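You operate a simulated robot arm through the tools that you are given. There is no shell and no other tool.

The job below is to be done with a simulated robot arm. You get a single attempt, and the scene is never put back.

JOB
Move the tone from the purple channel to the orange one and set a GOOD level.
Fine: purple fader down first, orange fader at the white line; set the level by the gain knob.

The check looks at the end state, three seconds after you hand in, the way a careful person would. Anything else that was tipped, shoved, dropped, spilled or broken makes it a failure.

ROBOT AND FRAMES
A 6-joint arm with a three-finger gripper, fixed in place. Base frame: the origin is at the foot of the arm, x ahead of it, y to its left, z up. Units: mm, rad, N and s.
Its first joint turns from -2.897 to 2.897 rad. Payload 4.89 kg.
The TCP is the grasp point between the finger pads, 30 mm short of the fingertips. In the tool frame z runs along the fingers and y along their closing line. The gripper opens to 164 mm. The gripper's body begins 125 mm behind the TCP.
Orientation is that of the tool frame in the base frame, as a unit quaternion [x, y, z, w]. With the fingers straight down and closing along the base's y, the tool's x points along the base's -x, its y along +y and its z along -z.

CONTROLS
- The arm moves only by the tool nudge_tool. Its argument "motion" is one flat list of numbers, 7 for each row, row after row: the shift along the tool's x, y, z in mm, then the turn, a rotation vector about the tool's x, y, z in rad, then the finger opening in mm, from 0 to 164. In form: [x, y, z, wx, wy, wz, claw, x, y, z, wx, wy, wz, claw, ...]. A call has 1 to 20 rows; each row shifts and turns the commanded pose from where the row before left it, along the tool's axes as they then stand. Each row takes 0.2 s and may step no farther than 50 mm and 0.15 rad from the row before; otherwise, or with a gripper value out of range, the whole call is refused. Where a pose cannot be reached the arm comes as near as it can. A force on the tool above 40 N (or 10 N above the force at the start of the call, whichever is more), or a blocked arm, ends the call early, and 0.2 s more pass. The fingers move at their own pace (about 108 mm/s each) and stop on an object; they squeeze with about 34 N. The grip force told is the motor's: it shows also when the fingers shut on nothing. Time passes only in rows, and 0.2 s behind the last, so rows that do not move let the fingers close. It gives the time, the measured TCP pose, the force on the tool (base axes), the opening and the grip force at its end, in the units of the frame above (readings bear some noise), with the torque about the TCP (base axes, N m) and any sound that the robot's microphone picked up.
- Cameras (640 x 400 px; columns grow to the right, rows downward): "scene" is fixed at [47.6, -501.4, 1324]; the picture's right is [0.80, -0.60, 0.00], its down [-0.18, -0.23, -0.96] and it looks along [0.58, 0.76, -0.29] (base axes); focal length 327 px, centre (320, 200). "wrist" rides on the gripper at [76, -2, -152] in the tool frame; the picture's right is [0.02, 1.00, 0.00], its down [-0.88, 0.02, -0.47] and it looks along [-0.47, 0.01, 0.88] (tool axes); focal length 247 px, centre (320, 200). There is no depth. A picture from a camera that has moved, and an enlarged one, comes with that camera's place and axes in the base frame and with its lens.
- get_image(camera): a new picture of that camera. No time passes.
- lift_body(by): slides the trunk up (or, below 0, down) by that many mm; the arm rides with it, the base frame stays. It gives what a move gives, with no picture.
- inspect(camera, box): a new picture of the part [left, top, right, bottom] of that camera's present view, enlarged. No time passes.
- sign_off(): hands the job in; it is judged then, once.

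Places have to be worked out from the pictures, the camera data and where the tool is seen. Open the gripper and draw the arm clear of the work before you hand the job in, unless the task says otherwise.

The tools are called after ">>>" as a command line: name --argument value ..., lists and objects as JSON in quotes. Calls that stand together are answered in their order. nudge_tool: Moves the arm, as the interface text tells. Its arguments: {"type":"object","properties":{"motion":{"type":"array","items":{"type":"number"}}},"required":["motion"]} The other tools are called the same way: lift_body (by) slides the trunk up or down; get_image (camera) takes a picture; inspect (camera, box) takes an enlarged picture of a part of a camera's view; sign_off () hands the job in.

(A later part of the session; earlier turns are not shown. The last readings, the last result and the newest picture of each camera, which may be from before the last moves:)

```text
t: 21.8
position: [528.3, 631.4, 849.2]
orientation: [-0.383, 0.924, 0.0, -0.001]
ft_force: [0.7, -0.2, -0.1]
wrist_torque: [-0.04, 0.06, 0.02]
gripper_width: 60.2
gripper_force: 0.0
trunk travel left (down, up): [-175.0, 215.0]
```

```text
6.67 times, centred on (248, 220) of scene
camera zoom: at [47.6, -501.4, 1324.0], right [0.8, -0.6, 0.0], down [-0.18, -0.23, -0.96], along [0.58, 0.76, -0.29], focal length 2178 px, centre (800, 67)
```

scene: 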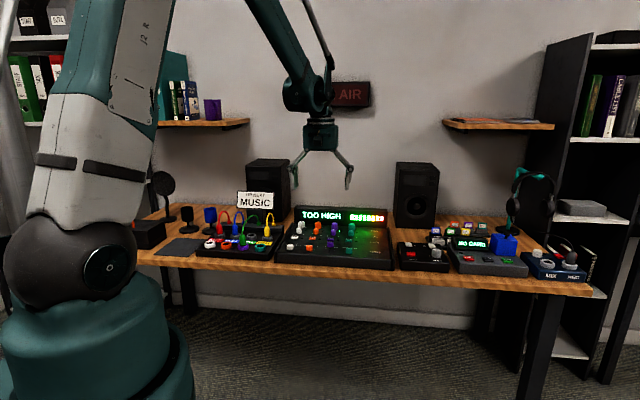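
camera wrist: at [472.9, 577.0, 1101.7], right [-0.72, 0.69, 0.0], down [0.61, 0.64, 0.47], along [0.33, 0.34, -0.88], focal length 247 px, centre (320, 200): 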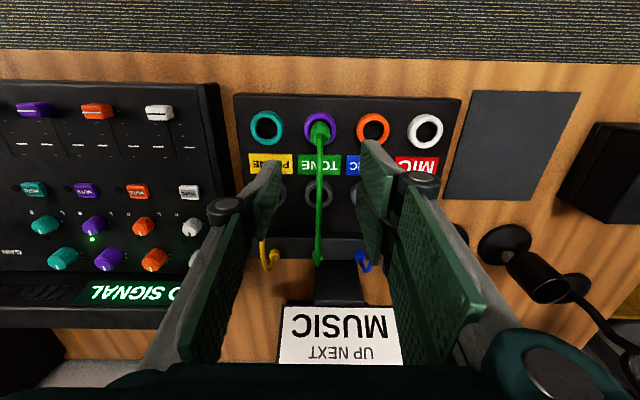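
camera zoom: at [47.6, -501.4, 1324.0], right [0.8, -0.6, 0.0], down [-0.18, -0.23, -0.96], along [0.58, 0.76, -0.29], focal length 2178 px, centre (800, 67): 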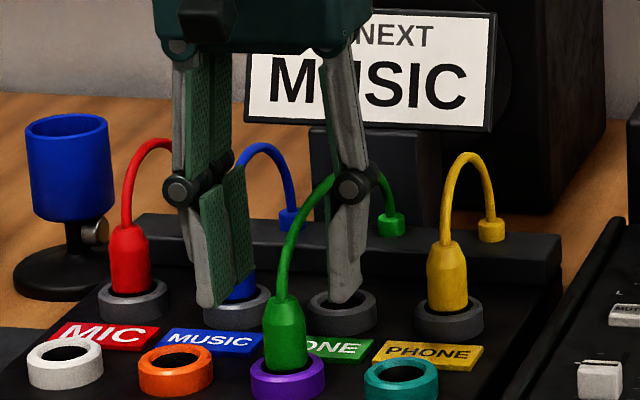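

Aligned with the plug. Descend to TCP z≈814 and close on the plug body.

>>> nudge_tool --motion '[0, 0, 12, 0, 0, 0, 60, 0, 0, 12, 0, 0, 0, 60, 0, 0, 11, 0, 0, 0, 60, 0, 0, 0, 0, 0, 0, 50, 0, 0, 0, 0, 0, 0, 40, 0, 0, 0, 0, 0, 0, 30, 0, 0, 0, 0, 0, 0, 24, 0, 0, 0, 0, 0, 0, 18, 0, 0, 0, 0, 0, 0, 16, 0, 0, 0, 0, 0, 0, 16]'

>>> inspect --camera "wrist" --box '[200, 80, 440, 230]'

>>> inspect --camera "scene" --box '[200, 190, 296, 250]'

```text
t: 24.0
position: [527.0, 632.1, 813.8]
orientation: [-0.383, 0.924, 0.0, 0.0]
ft_force: [-0.5, 0.1, -0.4]
wrist_torque: [-0.02, 0.01, 0.02]
gripper_width: 23.7
gripper_force: 33.8
trunk travel left (down, up): [-175.0, 215.0]
```

```text
2.67 times, centred on (320, 155) of wrist
camera zoom: at [473.6, 577.1, 966.1], right [-0.72, 0.69, 0.0], down [0.61, 0.64, 0.47], along [0.33, 0.34, -0.88], focal length 659 px, centre (320, 320)
```

zoom: 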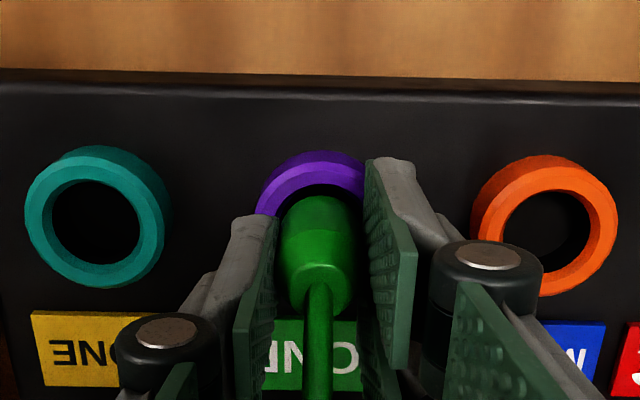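

```text
6.67 times, centred on (248, 220) of scene
camera zoom: at [47.6, -501.4, 1324.0], right [0.8, -0.6, 0.0], down [-0.18, -0.23, -0.96], along [0.58, 0.76, -0.29], focal length 2178 px, centre (800, 67)
```

zoom: 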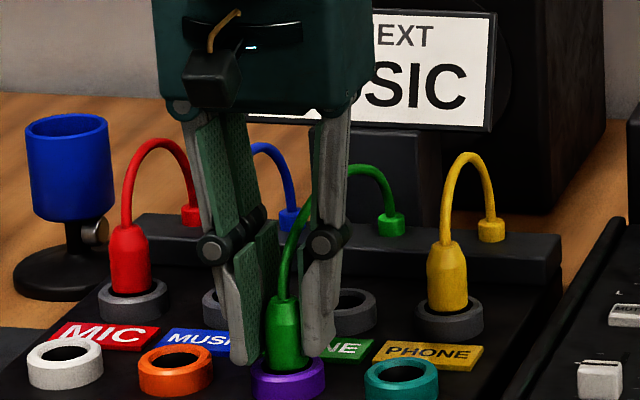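

Gripped at 23.7 mm with no side load. Pull the plug straight up slowly.

>>> nudge_tool --motion '[0, 0, -5, 0, 0, 0, 14, 0, 0, -6, 0, 0, 0, 14, 0, 0, -7, 0, 0, 0, 14, 0, 0, -8, 0, 0, 0, 14, 0, 0, -8, 0, 0, 0, 14, 0, 0, -8, 0, 0, 0, 14, 0, 0, -8, 0, 0, 0, 14, 0, 0, 0, 0, 0, 0, 14]'

>>> inspect --camera "wrist" --box '[200, 80, 440, 230]'

>>> inspect --camera "scene" --box '[200, 190, 296, 250]'

```text
t: 25.8
position: [527.0, 632.1, 863.9]
orientation: [-0.382, 0.924, 0.0, 0.0]
ft_force: [-0.3, -0.7, -0.2]
wrist_torque: [0.0, 0.02, 0.02]
gripper_width: 23.5
gripper_force: 33.7
trunk travel left (down, up): [-175.0, 215.0]
```

```text
2.67 times, centred on (320, 155) of wrist
camera zoom: at [473.7, 577.8, 1016.1], right [-0.72, 0.69, 0.0], down [0.61, 0.64, 0.47], along [0.33, 0.34, -0.88], focal length 659 px, centre (320, 320)
```

zoom: 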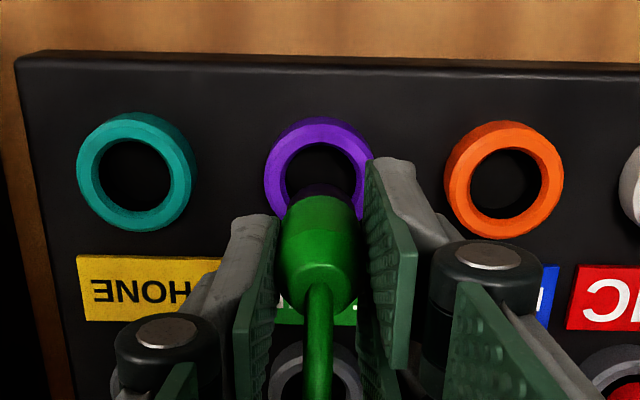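

```text
6.67 times, centred on (248, 220) of scene
camera zoom: at [47.6, -501.4, 1324.0], right [0.8, -0.6, 0.0], down [-0.18, -0.23, -0.96], along [0.58, 0.76, -0.29], focal length 2178 px, centre (800, 67)
```

zoom: 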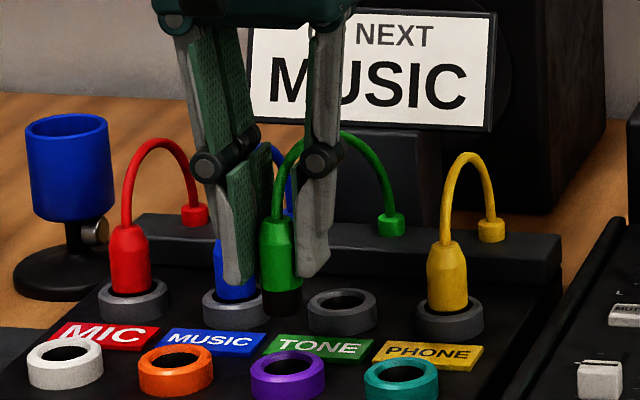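

The plug is out cleanly, with its dark tip about 30 mm above the rings. Shift 68.5 mm across to above the orange jack and check alignment.

>>> nudge_tool --motion '[0, 17, 0, 0, 0, 0, 14, 0, 17, 0, 0, 0, 0, 14, 0, 17, 0, 0, 0, 0, 14, 0.5, 17.5, 0, 0, 0, 0, 14, 0, 0, 0, 0, 0, 0, 14, 0, 0, 0, 0, 0, 0, 14]'

>>> inspect --camera "wrist" --box '[200, 80, 440, 230]'

>>> inspect --camera "scene" --box '[200, 190, 296, 250]'

```text
t: 27.2
position: [477.1, 680.5, 865.0]
orientation: [-0.382, 0.924, 0.001, 0.001]
ft_force: [-0.7, -0.2, -0.3]
wrist_torque: [-0.01, 0.02, 0.0]
gripper_width: 23.6
gripper_force: 34.0
trunk travel left (down, up): [-175.0, 215.0]
```

```text
2.67 times, centred on (320, 155) of wrist
camera zoom: at [424.3, 625.4, 1016.0], right [-0.72, 0.69, 0.0], down [0.61, 0.64, 0.47], along [0.33, 0.34, -0.88], focal length 659 px, centre (320, 320)
```

zoom: 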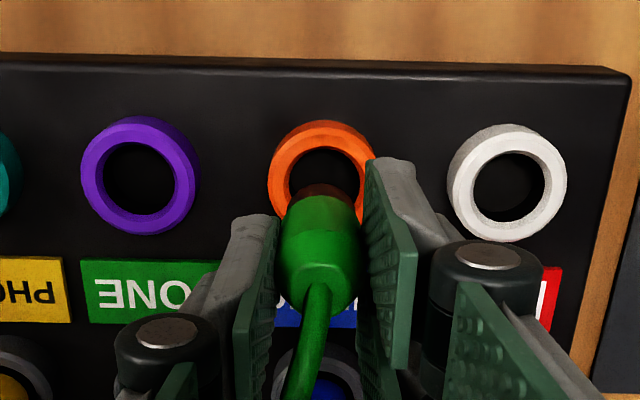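

```text
6.67 times, centred on (248, 220) of scene
camera zoom: at [47.6, -501.4, 1324.0], right [0.8, -0.6, 0.0], down [-0.18, -0.23, -0.96], along [0.58, 0.76, -0.29], focal length 2178 px, centre (800, 67)
```

zoom: 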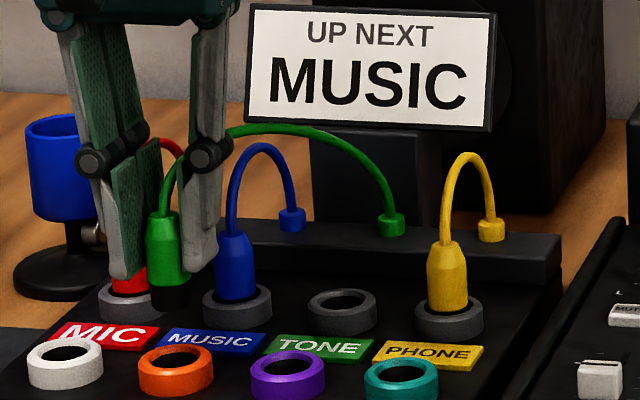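

Comparing ring pixels with the view taken over the purple jack, I'm about 1.2 mm short in both directions. I'll correct that and lower to just above the hole.

>>> nudge_tool --motion '[-1.2, 1.2, 0, 0, 0, 0, 14, 0, 0, 8, 0, 0, 0, 14, 0, 0, 8, 0, 0, 0, 14, 0, 0, 4, 0, 0, 0, 14, 0, 0, 0, 0, 0, 0, 14]'

>>> inspect --camera "wrist" --box '[240, 100, 400, 200]'

>>> inspect --camera "scene" --box '[200, 200, 264, 260]'

```text
t: 28.4
position: [478.4, 681.7, 845.0]
orientation: [-0.383, 0.924, -0.001, 0.0]
ft_force: [0.5, 0.8, -1.3]
wrist_torque: [0.01, 0.0, -0.01]
gripper_width: 23.5
gripper_force: 34.7
trunk travel left (down, up): [-175.0, 215.0]
```

```text
4.00 times, centred on (320, 150) of wrist
camera zoom: at [424.8, 627.2, 995.9], right [-0.72, 0.69, 0.0], down [0.61, 0.64, 0.47], along [0.33, 0.34, -0.88], focal length 988 px, centre (320, 400)
```

zoom: 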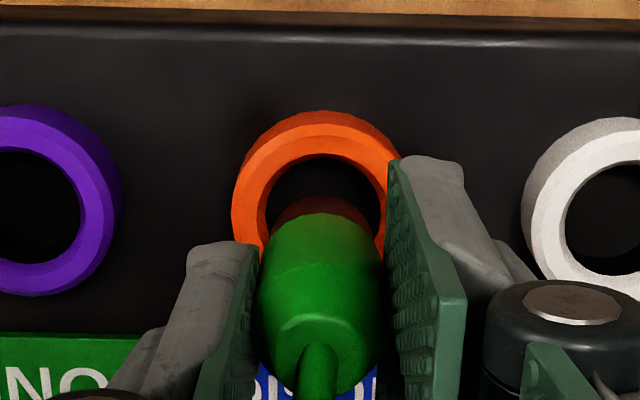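

```text
6.67 times, centred on (232, 230) of scene
camera zoom: at [47.6, -501.4, 1324.0], right [0.8, -0.6, 0.0], down [-0.18, -0.23, -0.96], along [0.58, 0.76, -0.29], focal length 2178 px, centre (907, 0)
```

zoom: 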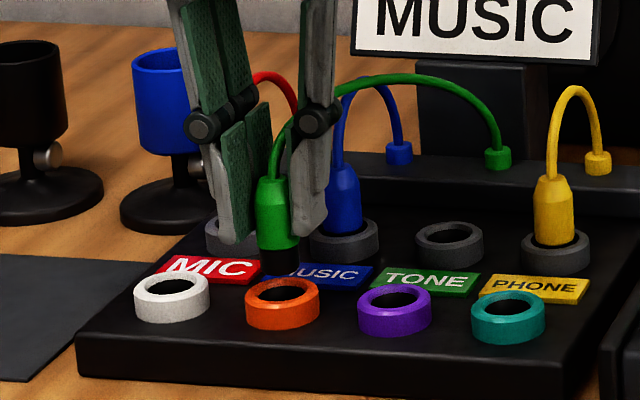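

The plug's tip is centred over the orange hole. Lower slowly in 3 mm steps to the original seated height.

>>> nudge_tool --motion '[0, 0, 3, 0, 0, 0, 14, 0, 0, 3, 0, 0, 0, 14, 0, 0, 3, 0, 0, 0, 14, 0, 0, 3, 0, 0, 0, 14, 0, 0, 3, 0, 0, 0, 14, 0, 0, 3, 0, 0, 0, 14, 0, 0, 0, 0, 0, 0, 14]'

>>> inspect --camera "wrist" --box '[240, 100, 400, 200]'

>>> inspect --camera "scene" --box '[200, 200, 264, 260]'

```text
t: 30.0
position: [477.6, 683.3, 826.2]
orientation: [-0.382, 0.924, 0.001, 0.0]
ft_force: [0.4, 0.9, -0.9]
wrist_torque: [0.01, 0.02, 0.01]
gripper_width: 23.9
gripper_force: 33.7
trunk travel left (down, up): [-175.0, 215.0]
```

```text
4.00 times, centred on (320, 150) of wrist
camera zoom: at [424.8, 627.3, 978.2], right [-0.72, 0.69, 0.0], down [0.61, 0.64, 0.47], along [0.33, 0.34, -0.88], focal length 988 px, centre (320, 400)
```

zoom: 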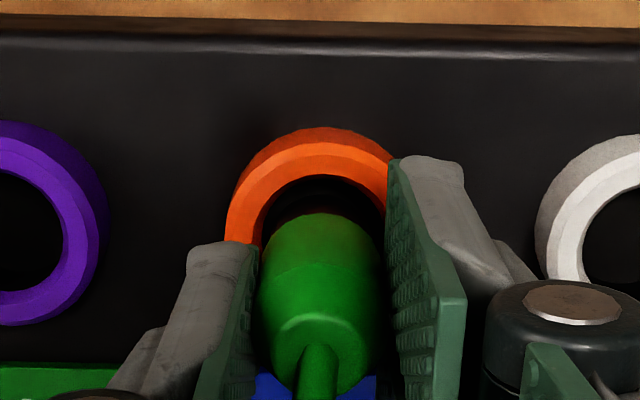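

```text
6.67 times, centred on (232, 230) of scene
camera zoom: at [47.6, -501.4, 1324.0], right [0.8, -0.6, 0.0], down [-0.18, -0.23, -0.96], along [0.58, 0.76, -0.29], focal length 2178 px, centre (907, 0)
```

zoom: 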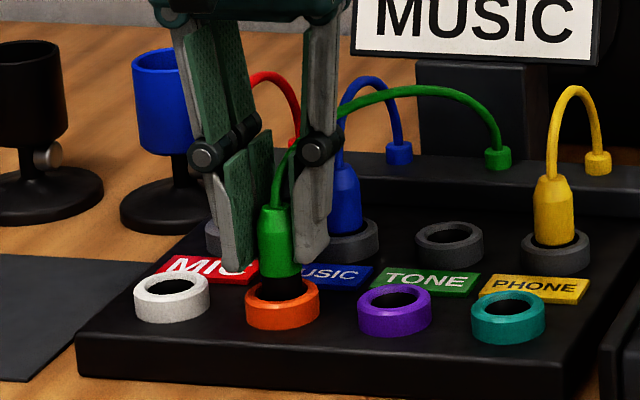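

The tip is in the orange jack with no force. Continue down the remaining ~13 mm.

>>> nudge_tool --motion '[0, 0, 3, 0, 0, 0, 14, 0, 0, 3, 0, 0, 0, 14, 0, 0, 3, 0, 0, 0, 14, 0, 0, 3, 0, 0, 0, 14, 0, 0, 1, 0, 0, 0, 14, 0, 0, 0, 0, 0, 0, 14]'

>>> inspect --camera "wrist" --box '[240, 100, 400, 200]'

>>> inspect --camera "scene" --box '[200, 200, 264, 260]'

>>> inspect --camera "scene" --box '[260, 190, 420, 290]'

```text
t: 31.4
position: [477.7, 681.3, 813.0]
orientation: [-0.383, 0.924, 0.0, 0.0]
ft_force: [3.1, 5.0, 20.9]
wrist_torque: [0.19, -0.21, 0.01]
gripper_width: 23.8
gripper_force: 33.7
trunk travel left (down, up): [-175.0, 215.0]
```

```text
4.00 times, centred on (320, 150) of wrist
camera zoom: at [424.7, 626.8, 965.8], right [-0.72, 0.69, 0.0], down [0.61, 0.64, 0.47], along [0.33, 0.34, -0.88], focal length 988 px, centre (320, 400)
```

zoom: 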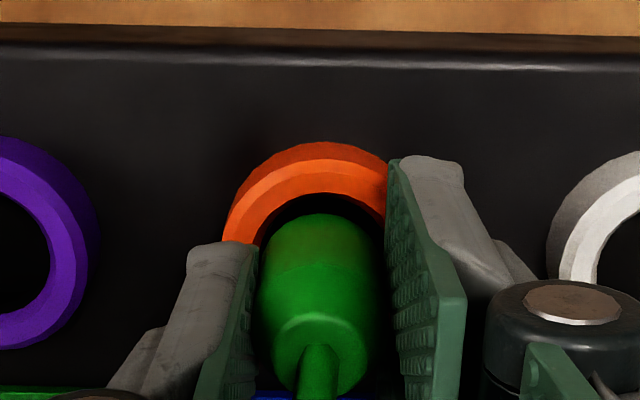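

```text
6.67 times, centred on (232, 230) of scene
camera zoom: at [47.6, -501.4, 1324.0], right [0.8, -0.6, 0.0], down [-0.18, -0.23, -0.96], along [0.58, 0.76, -0.29], focal length 2178 px, centre (907, 0)
```

zoom: 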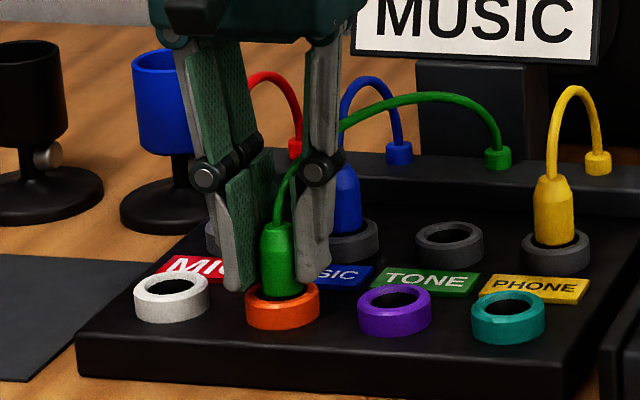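

```text
4.00 times, centred on (340, 240) of scene
camera zoom: at [47.6, -501.4, 1324.0], right [0.8, -0.6, 0.0], down [-0.18, -0.23, -0.96], along [0.58, 0.76, -0.29], focal length 1307 px, centre (240, 40)
```

zoom: 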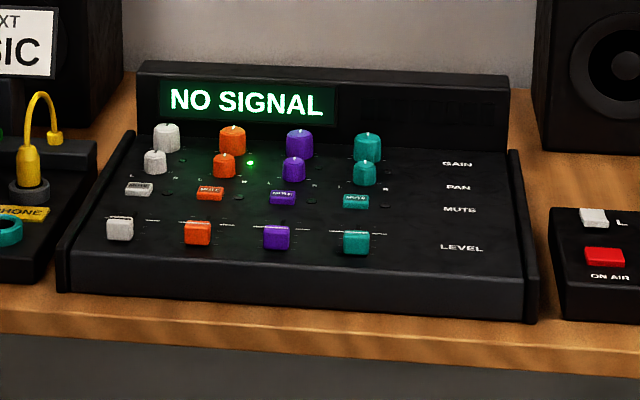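

Bottomed out (21 N) and the orange channel's signal LED now lights. Release and rise.

>>> nudge_tool --motion '[0, 0, 0, 0, 0, 0, 30, 0, 0, 0, 0, 0, 0, 60, 0, 0, 0, 0, 0, 0, 60, 0, 0, -20, 0, 0, 0, 60, 0, 0, -40, 0, 0, 0, 60, 0, 0, -40, 0, 0, 0, 60, 0, 0, -40, 0, 0, 0, 60, 0, 0, 0, 0, 0, 0, 60]'

>>> get_image --camera "wrist"

>>> inspect --camera "scene" --box '[200, 190, 296, 250]'

```text
t: 33.2
position: [478.4, 682.3, 953.8]
orientation: [-0.382, 0.924, 0.0, 0.0]
ft_force: [0.5, -1.0, 0.4]
wrist_torque: [0.07, -0.03, 0.02]
gripper_width: 60.2
gripper_force: 0.0
trunk travel left (down, up): [-175.0, 215.0]
```

```text
taken
camera wrist: at [425.0, 628.0, 1105.4], right [-0.72, 0.69, 0.0], down [0.61, 0.64, 0.47], along [0.33, 0.34, -0.88], focal length 247 px, centre (320, 200)
```

wrist: 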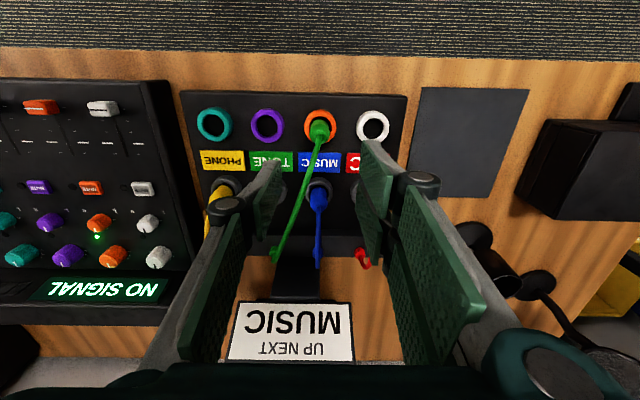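

```text
6.67 times, centred on (248, 220) of scene
camera zoom: at [47.6, -501.4, 1324.0], right [0.8, -0.6, 0.0], down [-0.18, -0.23, -0.96], along [0.58, 0.76, -0.29], focal length 2178 px, centre (800, 67)
```

zoom: 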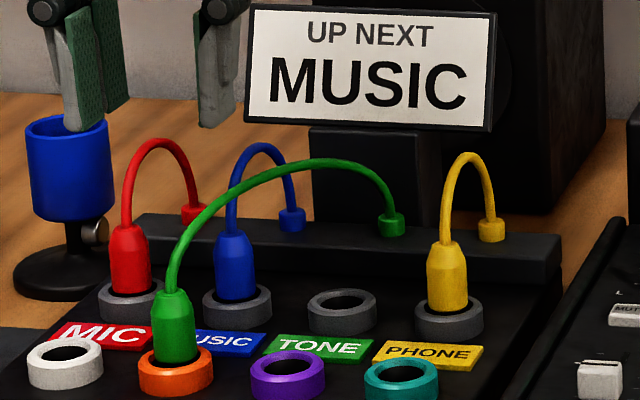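

The plug stands upright in the orange jack. Now travel back to the mixer over the orange fader.

>>> nudge_tool --motion '[0, 0, -20, 0, 0, 0, 60, 2.5, -42.5, 0, 0, 0, 0, 60, 2.5, -42.5, 0, 0, 0, 0, 60, 2.5, -42.5, 0, 0, 0, 0, 60, 2.5, -42.5, 0, 0, 0, 0, 60, 2.5, -42.5, 0, 0, 0, 0, 60, 2.5, -42.5, 0, 0, 0, 0, 60, 2.5, -42.5, 0, 0, 0, 0, 60, 2, -41.5, 0, 0, 0, 0, 60, 0, 0, 40, 0, 0, 0, 60, 0, 0, 40, 0, 0, 0, 60, 0, 0, 30, 0, 0, 0, 60, 0, 0, 0, 0, 0, 0, 60, 0, 0, 0, 0, 0, 0, 60]'

>>> inspect --camera "wrist" --box '[200, 100, 440, 250]'

>>> inspect --camera "scene" --box '[260, 190, 420, 290]'

```text
t: 36.2
position: [703.7, 427.5, 861.6]
orientation: [-0.383, 0.924, 0.0, 0.0]
ft_force: [0.8, -0.6, -1.3]
wrist_torque: [-0.01, 0.07, 0.02]
gripper_width: 60.0
gripper_force: 0.1
trunk travel left (down, up): [-175.0, 215.0]
```

```text
2.67 times, centred on (320, 175) of wrist
camera zoom: at [651.2, 373.8, 1014.3], right [-0.72, 0.69, 0.0], down [0.61, 0.64, 0.47], along [0.33, 0.34, -0.88], focal length 659 px, centre (320, 267)
```

zoom: 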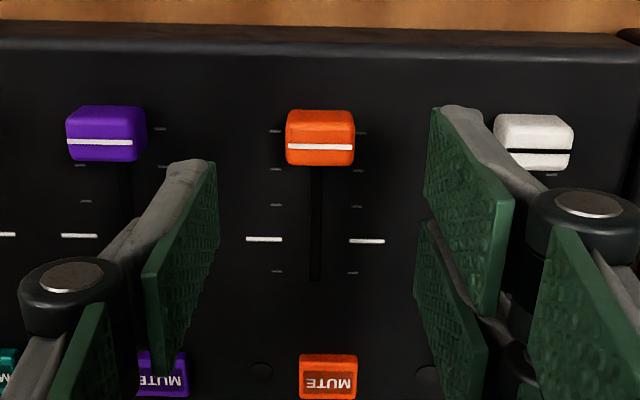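

```text
4.00 times, centred on (340, 240) of scene
camera zoom: at [47.6, -501.4, 1324.0], right [0.8, -0.6, 0.0], down [-0.18, -0.23, -0.96], along [0.58, 0.76, -0.29], focal length 1307 px, centre (240, 40)
```

zoom: 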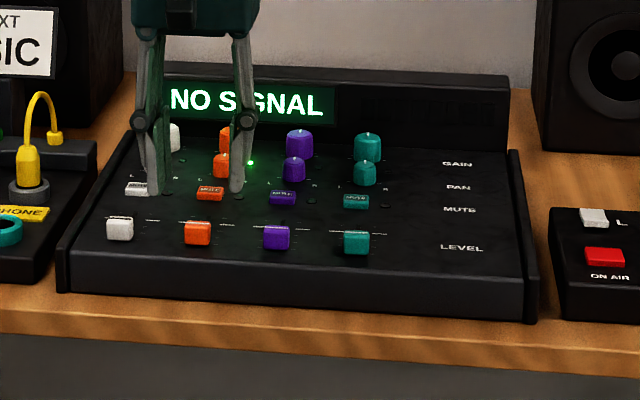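

Centred over the orange cap. Descend and close on it.

>>> nudge_tool --motion '[1, 0, 16, 0, 0, 0, 60, 0, 0, 15, 0, 0, 0, 60, 0, 0, 14, 0, 0, 0, 60, 0, 0, 0, 0, 0, 0, 50, 0, 0, 0, 0, 0, 0, 40, 0, 0, 0, 0, 0, 0, 30, 0, 0, 0, 0, 0, 0, 22, 0, 0, 0, 0, 0, 0, 16, 0, 0, 0, 0, 0, 0, 16]'

>>> get_image --camera "wrist"

```text
t: 38.2
position: [704.0, 428.0, 817.4]
orientation: [-0.383, 0.924, 0.0, 0.0]
ft_force: [7.3, -7.4, -0.6]
wrist_torque: [-0.15, -0.29, -0.15]
gripper_width: 23.6
gripper_force: 44.9
trunk travel left (down, up): [-175.0, 215.0]
```

```text
taken
camera wrist: at [650.1, 372.7, 969.6], right [-0.72, 0.69, 0.0], down [0.61, 0.64, 0.47], along [0.33, 0.34, -0.88], focal length 247 px, centre (320, 200)
```

wrist: 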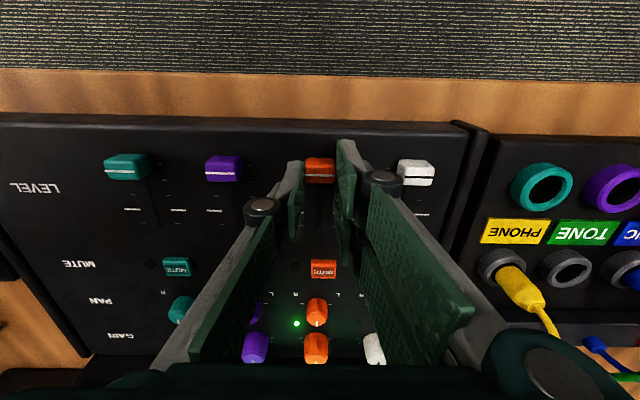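

Held (small side force). Slide it back toward the white line: 44 mm, matching the travel I measured on purple.

>>> nudge_tool --motion '[-5, -0.5, 0, 0, 0, 0, 16, -5, -0.5, 0, 0, 0, 0, 16, -5, 0, 0, 0, 0, 0, 16, -5, 0, 0, 0, 0, 0, 16, -5, 0, 0, 0, 0, 0, 16, -5, 0, 0, 0, 0, 0, 16, -5, 0, 0, 0, 0, 0, 16, -5, 0, 0, 0, 0, 0, 16, -4, 0, 0, 0, 0, 0, 16, 0, 0, 0, 0, 0, 0, 16, 0, 0, 0, 0, 0, 0, 16]'

>>> inspect --camera "wrist" --box '[220, 90, 420, 215]'

>>> inspect --camera "scene" --box '[260, 190, 420, 290]'

```text
t: 40.6
position: [735.8, 459.2, 818.5]
orientation: [-0.383, 0.924, -0.001, 0.0]
ft_force: [-13.1, 12.3, -19.7]
wrist_torque: [0.5, 0.15, -0.25]
gripper_width: 23.5
gripper_force: 44.5
trunk travel left (down, up): [-175.0, 215.0]
```

```text
3.20 times, centred on (320, 152) of wrist
camera zoom: at [681.8, 404.1, 969.7], right [-0.72, 0.69, 0.0], down [0.61, 0.64, 0.47], along [0.33, 0.34, -0.88], focal length 790 px, centre (320, 352)
```

zoom: 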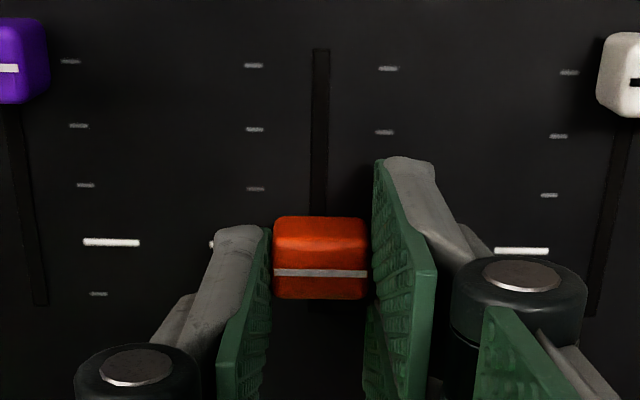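

```text
4.00 times, centred on (340, 240) of scene
camera zoom: at [47.6, -501.4, 1324.0], right [0.8, -0.6, 0.0], down [-0.18, -0.23, -0.96], along [0.58, 0.76, -0.29], focal length 1307 px, centre (240, 40)
```

zoom: 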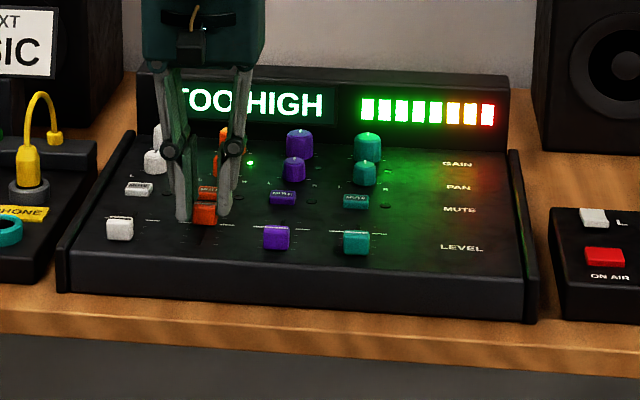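

TOO HIGH now shows on the orange channel, and by parallax the cap line coincides with the white mark within ~0.5 mm. Release, rise and verify.

>>> nudge_tool --motion '[0, 0, 0, 0, 0, 0, 30, 0, 0, 0, 0, 0, 0, 60, 0, 0, 0, 0, 0, 0, 60, 0, 0, -20, 0, 0, 0, 60, 0, 0, -40, 0, 0, 0, 60, 0, 0, -40, 0, 0, 0, 60, 0, 0, 0, 0, 0, 0, 60, 0, 0, 0, 0, 0, 0, 60]'

>>> get_image --camera "wrist"

>>> inspect --camera "wrist" --box '[220, 90, 420, 215]'

>>> inspect --camera "scene" --box '[270, 190, 366, 250]'

```text
t: 42.4
position: [735.4, 457.7, 918.2]
orientation: [-0.383, 0.924, 0.0, -0.001]
ft_force: [-0.9, 0.2, 0.4]
wrist_torque: [0.02, -0.06, -0.02]
gripper_width: 59.9
gripper_force: 0.0
trunk travel left (down, up): [-175.0, 215.0]
```

```text
taken
camera wrist: at [681.9, 402.6, 1070.3], right [-0.72, 0.69, 0.0], down [0.61, 0.64, 0.47], along [0.33, 0.34, -0.88], focal length 247 px, centre (320, 200)
```

wrist: 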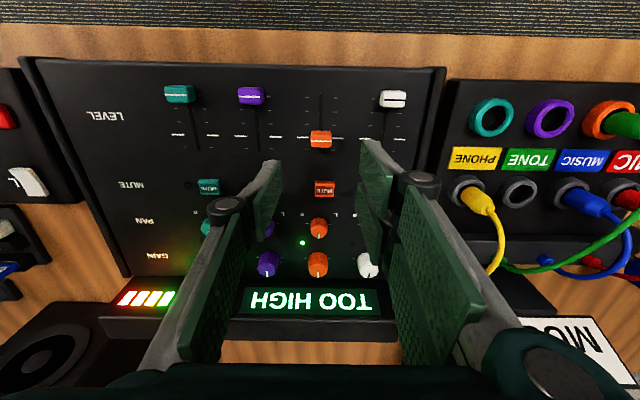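

```text
3.20 times, centred on (320, 152) of wrist
camera zoom: at [681.9, 402.6, 1070.3], right [-0.72, 0.69, 0.0], down [0.61, 0.64, 0.47], along [0.33, 0.34, -0.88], focal length 790 px, centre (320, 352)
```

zoom: 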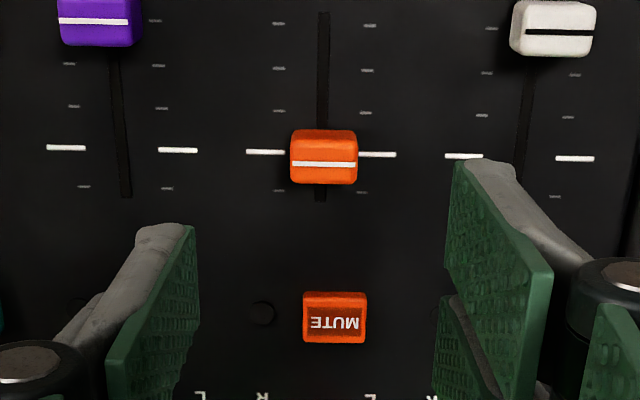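

```text
6.67 times, centred on (318, 220) of scene
camera zoom: at [47.6, -501.4, 1324.0], right [0.8, -0.6, 0.0], down [-0.18, -0.23, -0.96], along [0.58, 0.76, -0.29], focal length 2178 px, centre (333, 67)
```

zoom: 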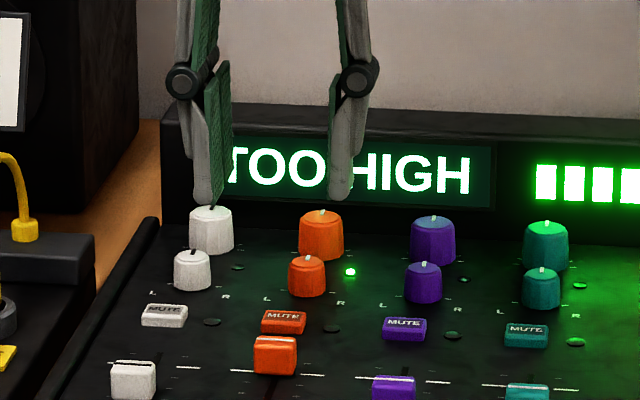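

Orange fader is on the line (within ~1 mm). Next is the gain knob, farther back (U≈1023) beyond vertical reach, so I'll move toward it at safe height to measure it and the display housing.

>>> nudge_tool --motion '[-32, -15, -6, 0, 0, 0, 120, -32, -15, -6, 0, 0, 0, 164, -32, 0, 0, 0, 0, 0, 164, 0, 0, 0, 0, 0, 0, 164, 0, 0, 0, 0, 0, 0, 164]'

>>> inspect --camera "wrist" --box '[200, 120, 440, 270]'

>>> nudge_tool --motion '[0, 30, 0, 0, 0, 0, 164, 0, 30, 0, 0, 0, 0, 164, 0, 0, 0, 0, 0, 0, 164, 0, 0, 0, 0, 0, 0, 164]'

>>> inspect --camera "wrist" --box '[200, 120, 440, 270]'

>>> get_image --camera "wrist"

```text
t: 43.6
position: [825.1, 505.4, 930.3]
orientation: [-0.383, 0.924, 0.0, 0.0]
ft_force: [0.6, 0.2, -0.9]
wrist_torque: [-0.01, 0.04, 0.02]
gripper_width: 163.8
gripper_force: 0.1
trunk travel left (down, up): [-175.0, 215.0]
```

```text
2.67 times, centred on (320, 195) of wrist
camera zoom: at [771.1, 450.0, 1081.9], right [-0.72, 0.69, 0.0], down [0.61, 0.64, 0.47], along [0.33, 0.34, -0.88], focal length 659 px, centre (320, 213)
```

zoom: 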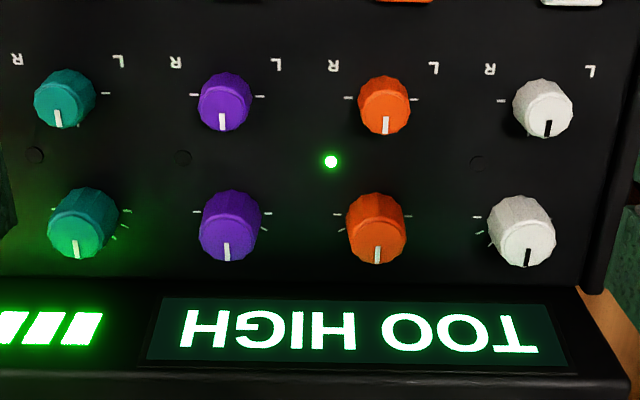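

```text
t: 44.6
position: [780.5, 548.7, 931.4]
orientation: [-0.382, 0.924, 0.0, 0.001]
ft_force: [-0.2, -0.3, -0.2]
wrist_torque: [-0.03, 0.0, 0.02]
gripper_width: 164.1
gripper_force: 0.0
trunk travel left (down, up): [-175.0, 215.0]
```

```text
2.67 times, centred on (320, 195) of wrist
camera zoom: at [727.9, 492.3, 1082.9], right [-0.72, 0.69, 0.0], down [0.61, 0.64, 0.47], along [0.33, 0.34, -0.88], focal length 659 px, centre (320, 213)
```

zoom: 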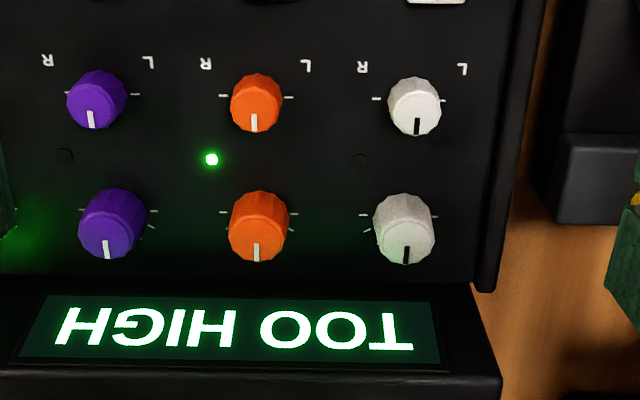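

```text
taken
camera wrist: at [727.9, 492.3, 1082.9], right [-0.72, 0.69, 0.0], down [0.61, 0.64, 0.47], along [0.33, 0.34, -0.88], focal length 247 px, centre (320, 200)
```

wrist: 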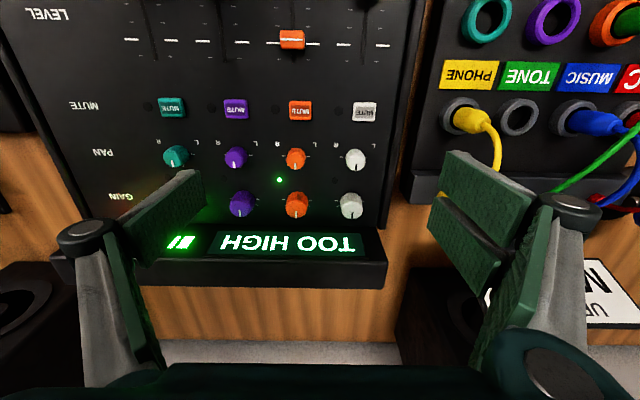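

Measured: orange gain knob centre ≈(863, 588), top z≈803, ≈30 mm diameter, with the display face about 29 mm behind its centre. I'll rise, pre-rotate clockwise 40°, and tilt the tool 0.4 rad outward to gain reach.

>>> nudge_tool --motion '[0, 0, -45, 0, 0, 0, 120, 0, 0, 0, 0, 0, 0.14, 100, 0, 0, 0, 0, 0, 0.14, 100, 0, 0, 0, 0, 0, 0.14, 100, 0, 0, 0, 0, 0, 0.14, 100, 0, 0, 0, 0, 0, 0.14, 100, 0, 0, 0, 0, -0.1333, 0, 100, 0, 0, 0, 0, -0.1333, 0, 100, 0, 0, 0, 0, -0.1334, 0, 100, 0, 0, 0, 0, 0, 0, 100, 0, 0, 0, 0, 0, 0, 100]'

>>> get_image --camera "wrist"

>>> get_image --camera "scene"

```text
t: 47.0
position: [781.2, 547.7, 975.1]
orientation: [-0.042, 0.979, 0.009, 0.199]
ft_force: [-0.6, 0.1, -0.3]
wrist_torque: [-0.02, -0.02, 0.0]
gripper_width: 100.0
gripper_force: 0.0
trunk travel left (down, up): [-175.0, 215.0]
```

```text
taken
camera wrist: at [652.1, 535.1, 1085.3], right [-0.11, 0.99, -0.01], down [0.62, 0.07, 0.78], along [0.78, 0.08, -0.63], focal length 247 px, centre (320, 200)
```

wrist: 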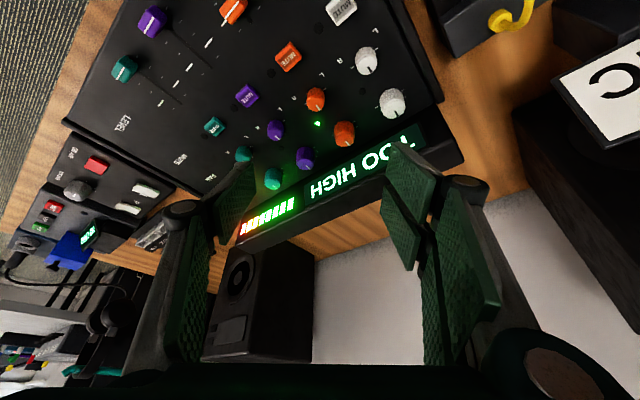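

```text
taken
```

scene: 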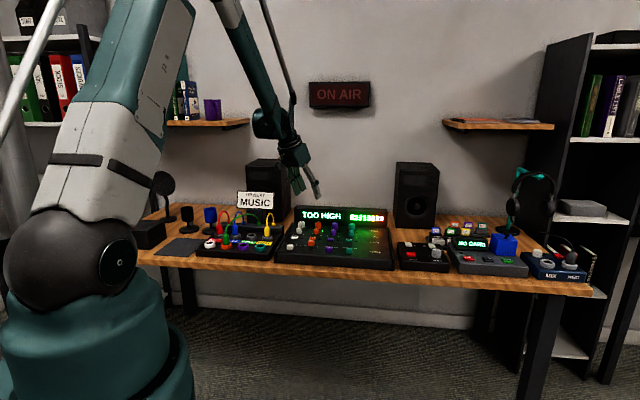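

Orientation as planned and the arm is free. Move horizontally to above the knob at z≈975 to confirm it can reach there.

>>> nudge_tool --motion '[-26, 11, 11, 0, 0, 0, 80, -26, 11, 11, 0, 0, 0, 60, -24.6, 10.6, 10.4, 0, 0, 0, 50, 0, 0, 0, 0, 0, 0, 46, 0, 0, 0, 0, 0, 0, 46]'

>>> get_image --camera "wrist"

>>> inspect --camera "scene" --box '[260, 140, 420, 240]'

```text
t: 48.2
position: [863.8, 588.2, 974.7]
orientation: [-0.042, 0.979, 0.009, 0.199]
ft_force: [0.6, 0.3, -0.4]
wrist_torque: [-0.05, 0.02, 0.0]
gripper_width: 45.6
gripper_force: 0.0
trunk travel left (down, up): [-175.0, 215.0]
```

```text
taken
camera wrist: at [733.4, 574.5, 1085.1], right [-0.11, 0.99, -0.01], down [0.62, 0.07, 0.78], along [0.77, 0.08, -0.63], focal length 247 px, centre (320, 200)
```

wrist: 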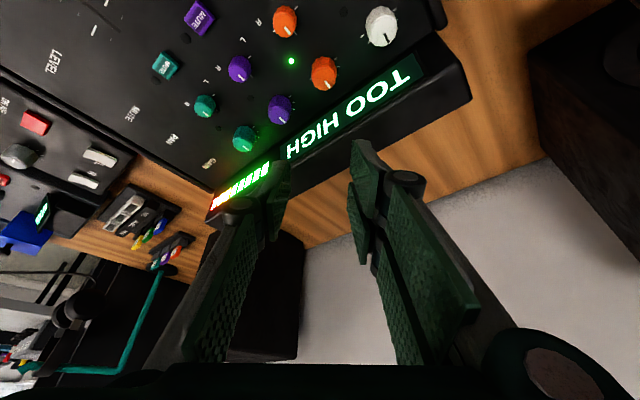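

```text
4.00 times, centred on (340, 190) of scene
camera zoom: at [47.6, -501.4, 1324.0], right [0.8, -0.6, 0.0], down [-0.18, -0.23, -0.96], along [0.58, 0.76, -0.29], focal length 1307 px, centre (240, 240)
```

zoom: 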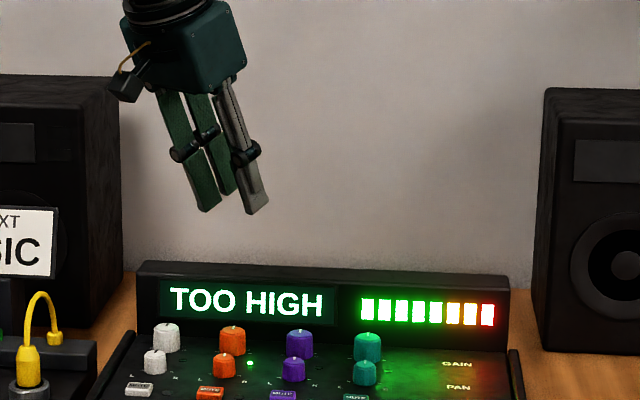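

Reached with no trouble. Descend 75 mm vertically and recheck the pads against the knob.

>>> nudge_tool --motion '[14.6, 0, 34.5, 0, 0, 0, 46, 14.6, 0, 34.5, 0, 0, 0, 46, 0, 0, 0, 0, 0, 0, 46, 0, 0, 0, 0, 0, 0, 46]'

>>> inspect --camera "wrist" --box '[200, 40, 440, 190]'

>>> inspect --camera "scene" --box '[270, 170, 366, 230]'

```text
t: 49.2
position: [862.8, 588.0, 899.8]
orientation: [-0.042, 0.979, 0.008, 0.199]
ft_force: [1.1, 0.2, -1.0]
wrist_torque: [-0.02, 0.04, -0.03]
gripper_width: 46.0
gripper_force: 0.1
trunk travel left (down, up): [-175.0, 215.0]
```

```text
2.67 times, centred on (320, 115) of wrist
camera zoom: at [732.9, 573.7, 1010.1], right [-0.11, 0.99, -0.01], down [0.62, 0.07, 0.78], along [0.77, 0.08, -0.63], focal length 659 px, centre (320, 427)
```

zoom: 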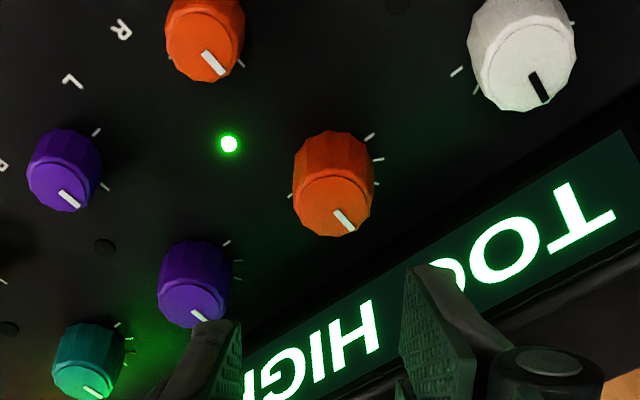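

```text
6.67 times, centred on (318, 200) of scene
camera zoom: at [47.6, -501.4, 1324.0], right [0.8, -0.6, 0.0], down [-0.18, -0.23, -0.96], along [0.58, 0.76, -0.29], focal length 2178 px, centre (333, 200)
```

zoom: 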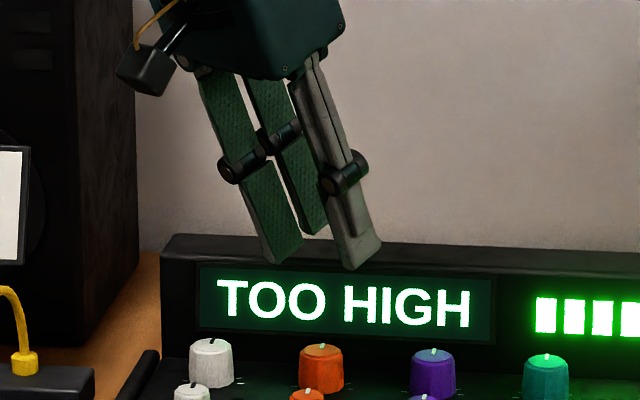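

The camera puts the knob 3.3 mm to the left of pad centre. Correct that and descend to just above knob height.

>>> nudge_tool --motion '[11.4, 1.65, 25, 0, 0, 0, 46, 10, 1.65, 22, 0, 0, 0, 46, 0, 0, 0, 0, 0, 0, 46, 0, 0, 0, 0, 0, 0, 46]'

>>> inspect --camera "wrist" --box '[200, 60, 440, 210]'

>>> inspect --camera "scene" --box '[280, 180, 360, 230]'

```text
t: 50.2
position: [859.8, 589.2, 849.6]
orientation: [-0.042, 0.979, 0.008, 0.198]
ft_force: [-4.7, -2.6, -0.8]
wrist_torque: [-0.09, 0.04, 0.0]
gripper_width: 47.1
gripper_force: 0.1
trunk travel left (down, up): [-175.0, 215.0]
```

```text
2.67 times, centred on (320, 135) of wrist
camera zoom: at [731.0, 577.1, 958.6], right [-0.1, 0.99, -0.01], down [0.62, 0.07, 0.78], along [0.78, 0.08, -0.63], focal length 659 px, centre (320, 373)
```

zoom: 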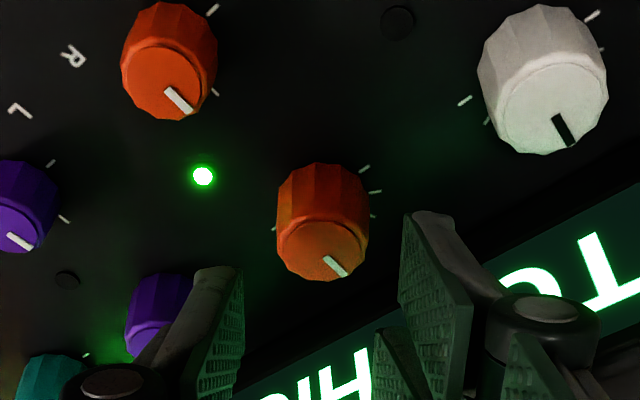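

```text
8.00 times, centred on (320, 205) of scene
camera zoom: at [47.6, -501.4, 1324.0], right [0.8, -0.6, 0.0], down [-0.18, -0.23, -0.96], along [0.58, 0.76, -0.29], focal length 2614 px, centre (320, 160)
```

zoom: 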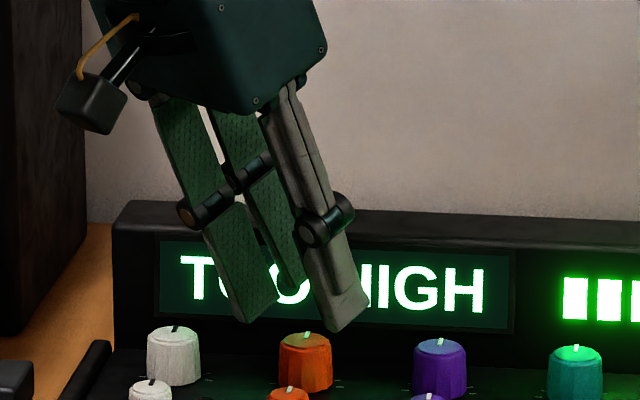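

A 5 N backward push suggests the outer finger is brushing the display. Rise 30 mm, then turn back 20° counter-clockwise so that finger swings away from it.

>>> nudge_tool --motion '[-7, 0, -29, 0, 0, 0, 46, 0, 0, 0, -0.0454, 0, -0.1075, 46, 0, 0, 0, -0.0454, 0, -0.1075, 46, 0, 0, 0, -0.0454, 0, -0.1075, 46, 0, 0, 0, 0, 0, 0, 46, 0, 0, 0, 0, 0, 0, 46]'

>>> inspect --camera "wrist" --box '[200, 60, 440, 210]'

>>> inspect --camera "scene" --box '[280, 180, 360, 230]'

```text
t: 51.6
position: [854.7, 590.7, 878.4]
orientation: [-0.212, 0.957, 0.043, 0.194]
ft_force: [0.0, -0.3, -0.4]
wrist_torque: [-0.01, -0.01, 0.01]
gripper_width: 45.9
gripper_force: 0.0
trunk travel left (down, up): [-175.0, 215.0]
```

```text
2.67 times, centred on (320, 135) of wrist
camera zoom: at [738.1, 533.4, 988.5], right [-0.44, 0.9, -0.01], down [0.56, 0.28, 0.78], along [0.7, 0.34, -0.63], focal length 659 px, centre (320, 373)
```

zoom: 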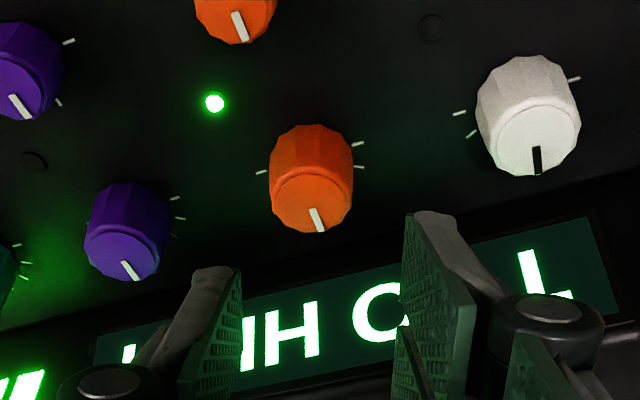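

```text
8.00 times, centred on (320, 205) of scene
camera zoom: at [47.6, -501.4, 1324.0], right [0.8, -0.6, 0.0], down [-0.18, -0.23, -0.96], along [0.58, 0.76, -0.29], focal length 2614 px, centre (320, 160)
```

zoom: 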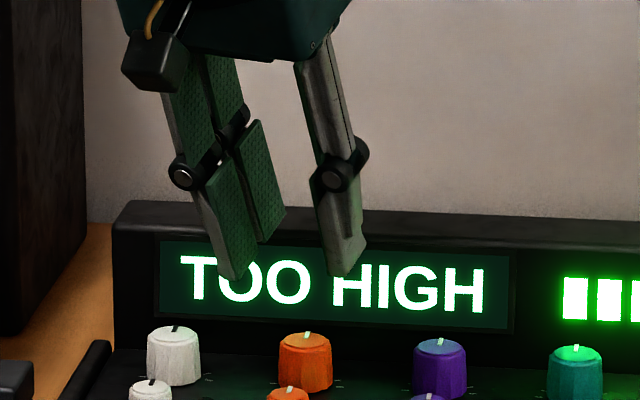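

The knob is now 6.7 mm outward and 4 mm right of the TCP. Correct for that and descend to z≈845.

>>> nudge_tool --motion '[4.4, -2, 16, 0, 0, 0, 46, 4.3, -2, 16.1, 0, 0, 0, 46, 0, 0, 0, 0, 0, 0, 46, 0, 0, 0, 0, 0, 0, 46]'

>>> inspect --camera "wrist" --box '[200, 60, 440, 210]'

>>> inspect --camera "scene" --box '[280, 180, 360, 230]'

```text
t: 52.6
position: [860.7, 588.6, 845.4]
orientation: [-0.212, 0.957, 0.043, 0.194]
ft_force: [-15.4, -8.5, 5.0]
wrist_torque: [0.12, 0.1, 0.54]
gripper_width: 45.9
gripper_force: 0.1
trunk travel left (down, up): [-175.0, 215.0]
```

```text
2.67 times, centred on (320, 135) of wrist
camera zoom: at [743.0, 532.1, 955.6], right [-0.44, 0.9, -0.01], down [0.56, 0.28, 0.78], along [0.7, 0.34, -0.63], focal length 659 px, centre (320, 373)
```

zoom: 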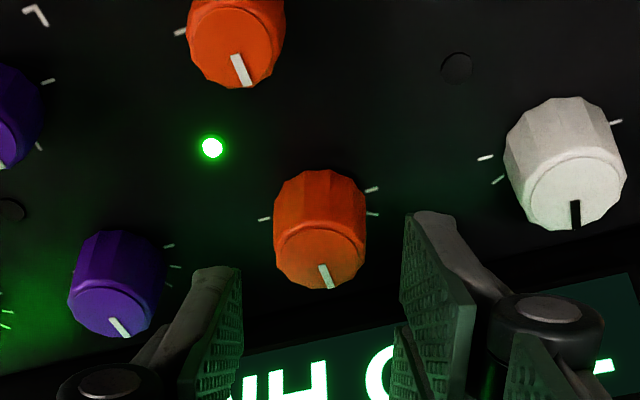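

```text
8.00 times, centred on (320, 205) of scene
camera zoom: at [47.6, -501.4, 1324.0], right [0.8, -0.6, 0.0], down [-0.18, -0.23, -0.96], along [0.58, 0.76, -0.29], focal length 2614 px, centre (320, 160)
```

zoom: 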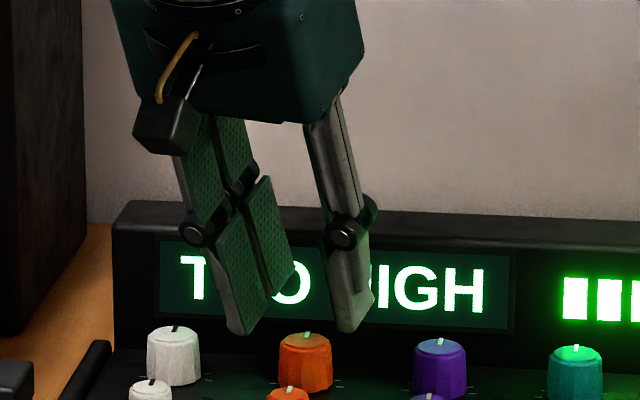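

The force and torque readings point to contact beside a rear prong, and the images now make sense: the tool's +y side has two prongs (front and rear) and the other side one, so the TCP really is central. I'll lift away, reduce the tilt to 0.25 rad, square up the yaw, and plan to grip with the rear prong and the single finger so nothing reaches the display.

>>> nudge_tool --motion '[-11.7, 0, -27.6, 0, 0, 0, 46, -4.8, 0, -30.5, 0, 0, 0, 46, 6.9, 0, -3, 0, 0, 0, 46, 0, 0, 0, 0, 0.15, 0, 46, 0, 0, 0, -0.0289, 0, -0.1131, 46, 0, 0, 0, -0.0289, 0, -0.1131, 46, 0, 0, 0, -0.0289, 0, -0.1131, 46, 0, 0, 0, 0, 0, 0, 46, 0, 0, 0, 0, 0, 0, 46]'

>>> inspect --camera "wrist" --box '[200, 60, 440, 210]'

>>> get_image --camera "wrist"

>>> inspect --camera "scene" --box '[260, 160, 420, 260]'

```text
t: 54.6
position: [848.5, 582.4, 905.8]
orientation: [-0.381, 0.916, 0.047, 0.115]
ft_force: [-0.3, 0.9, 0.2]
wrist_torque: [0.01, -0.01, 0.02]
gripper_width: 46.0
gripper_force: 0.0
trunk travel left (down, up): [-175.0, 215.0]
```

```text
2.67 times, centred on (320, 135) of wrist
camera zoom: at [769.5, 501.4, 1033.4], right [-0.72, 0.69, -0.01], down [0.51, 0.53, 0.68], along [0.47, 0.49, -0.74], focal length 659 px, centre (320, 373)
```

zoom: 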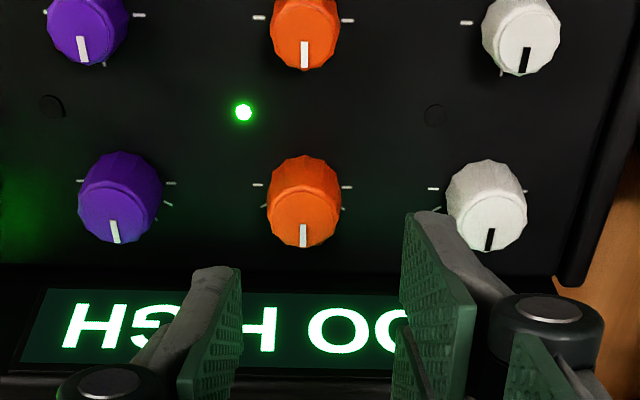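

```text
taken
camera wrist: at [769.5, 501.4, 1033.4], right [-0.72, 0.69, -0.01], down [0.51, 0.53, 0.68], along [0.47, 0.49, -0.74], focal length 247 px, centre (320, 200)
```

wrist: 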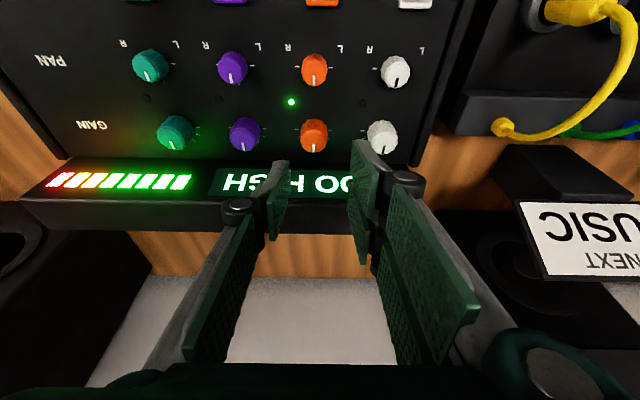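

```text
4.00 times, centred on (340, 210) of scene
camera zoom: at [47.6, -501.4, 1324.0], right [0.8, -0.6, 0.0], down [-0.18, -0.23, -0.96], along [0.58, 0.76, -0.29], focal length 1307 px, centre (240, 160)
```

zoom: 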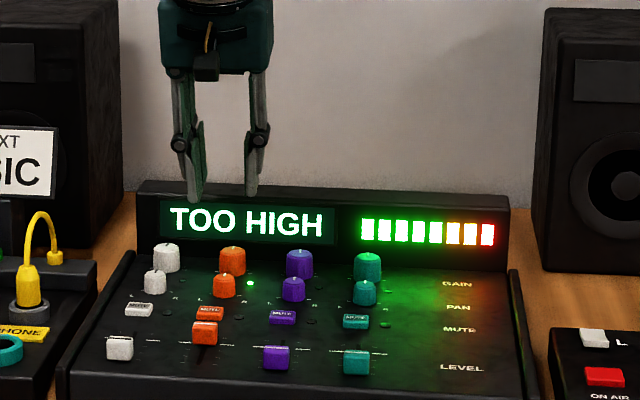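

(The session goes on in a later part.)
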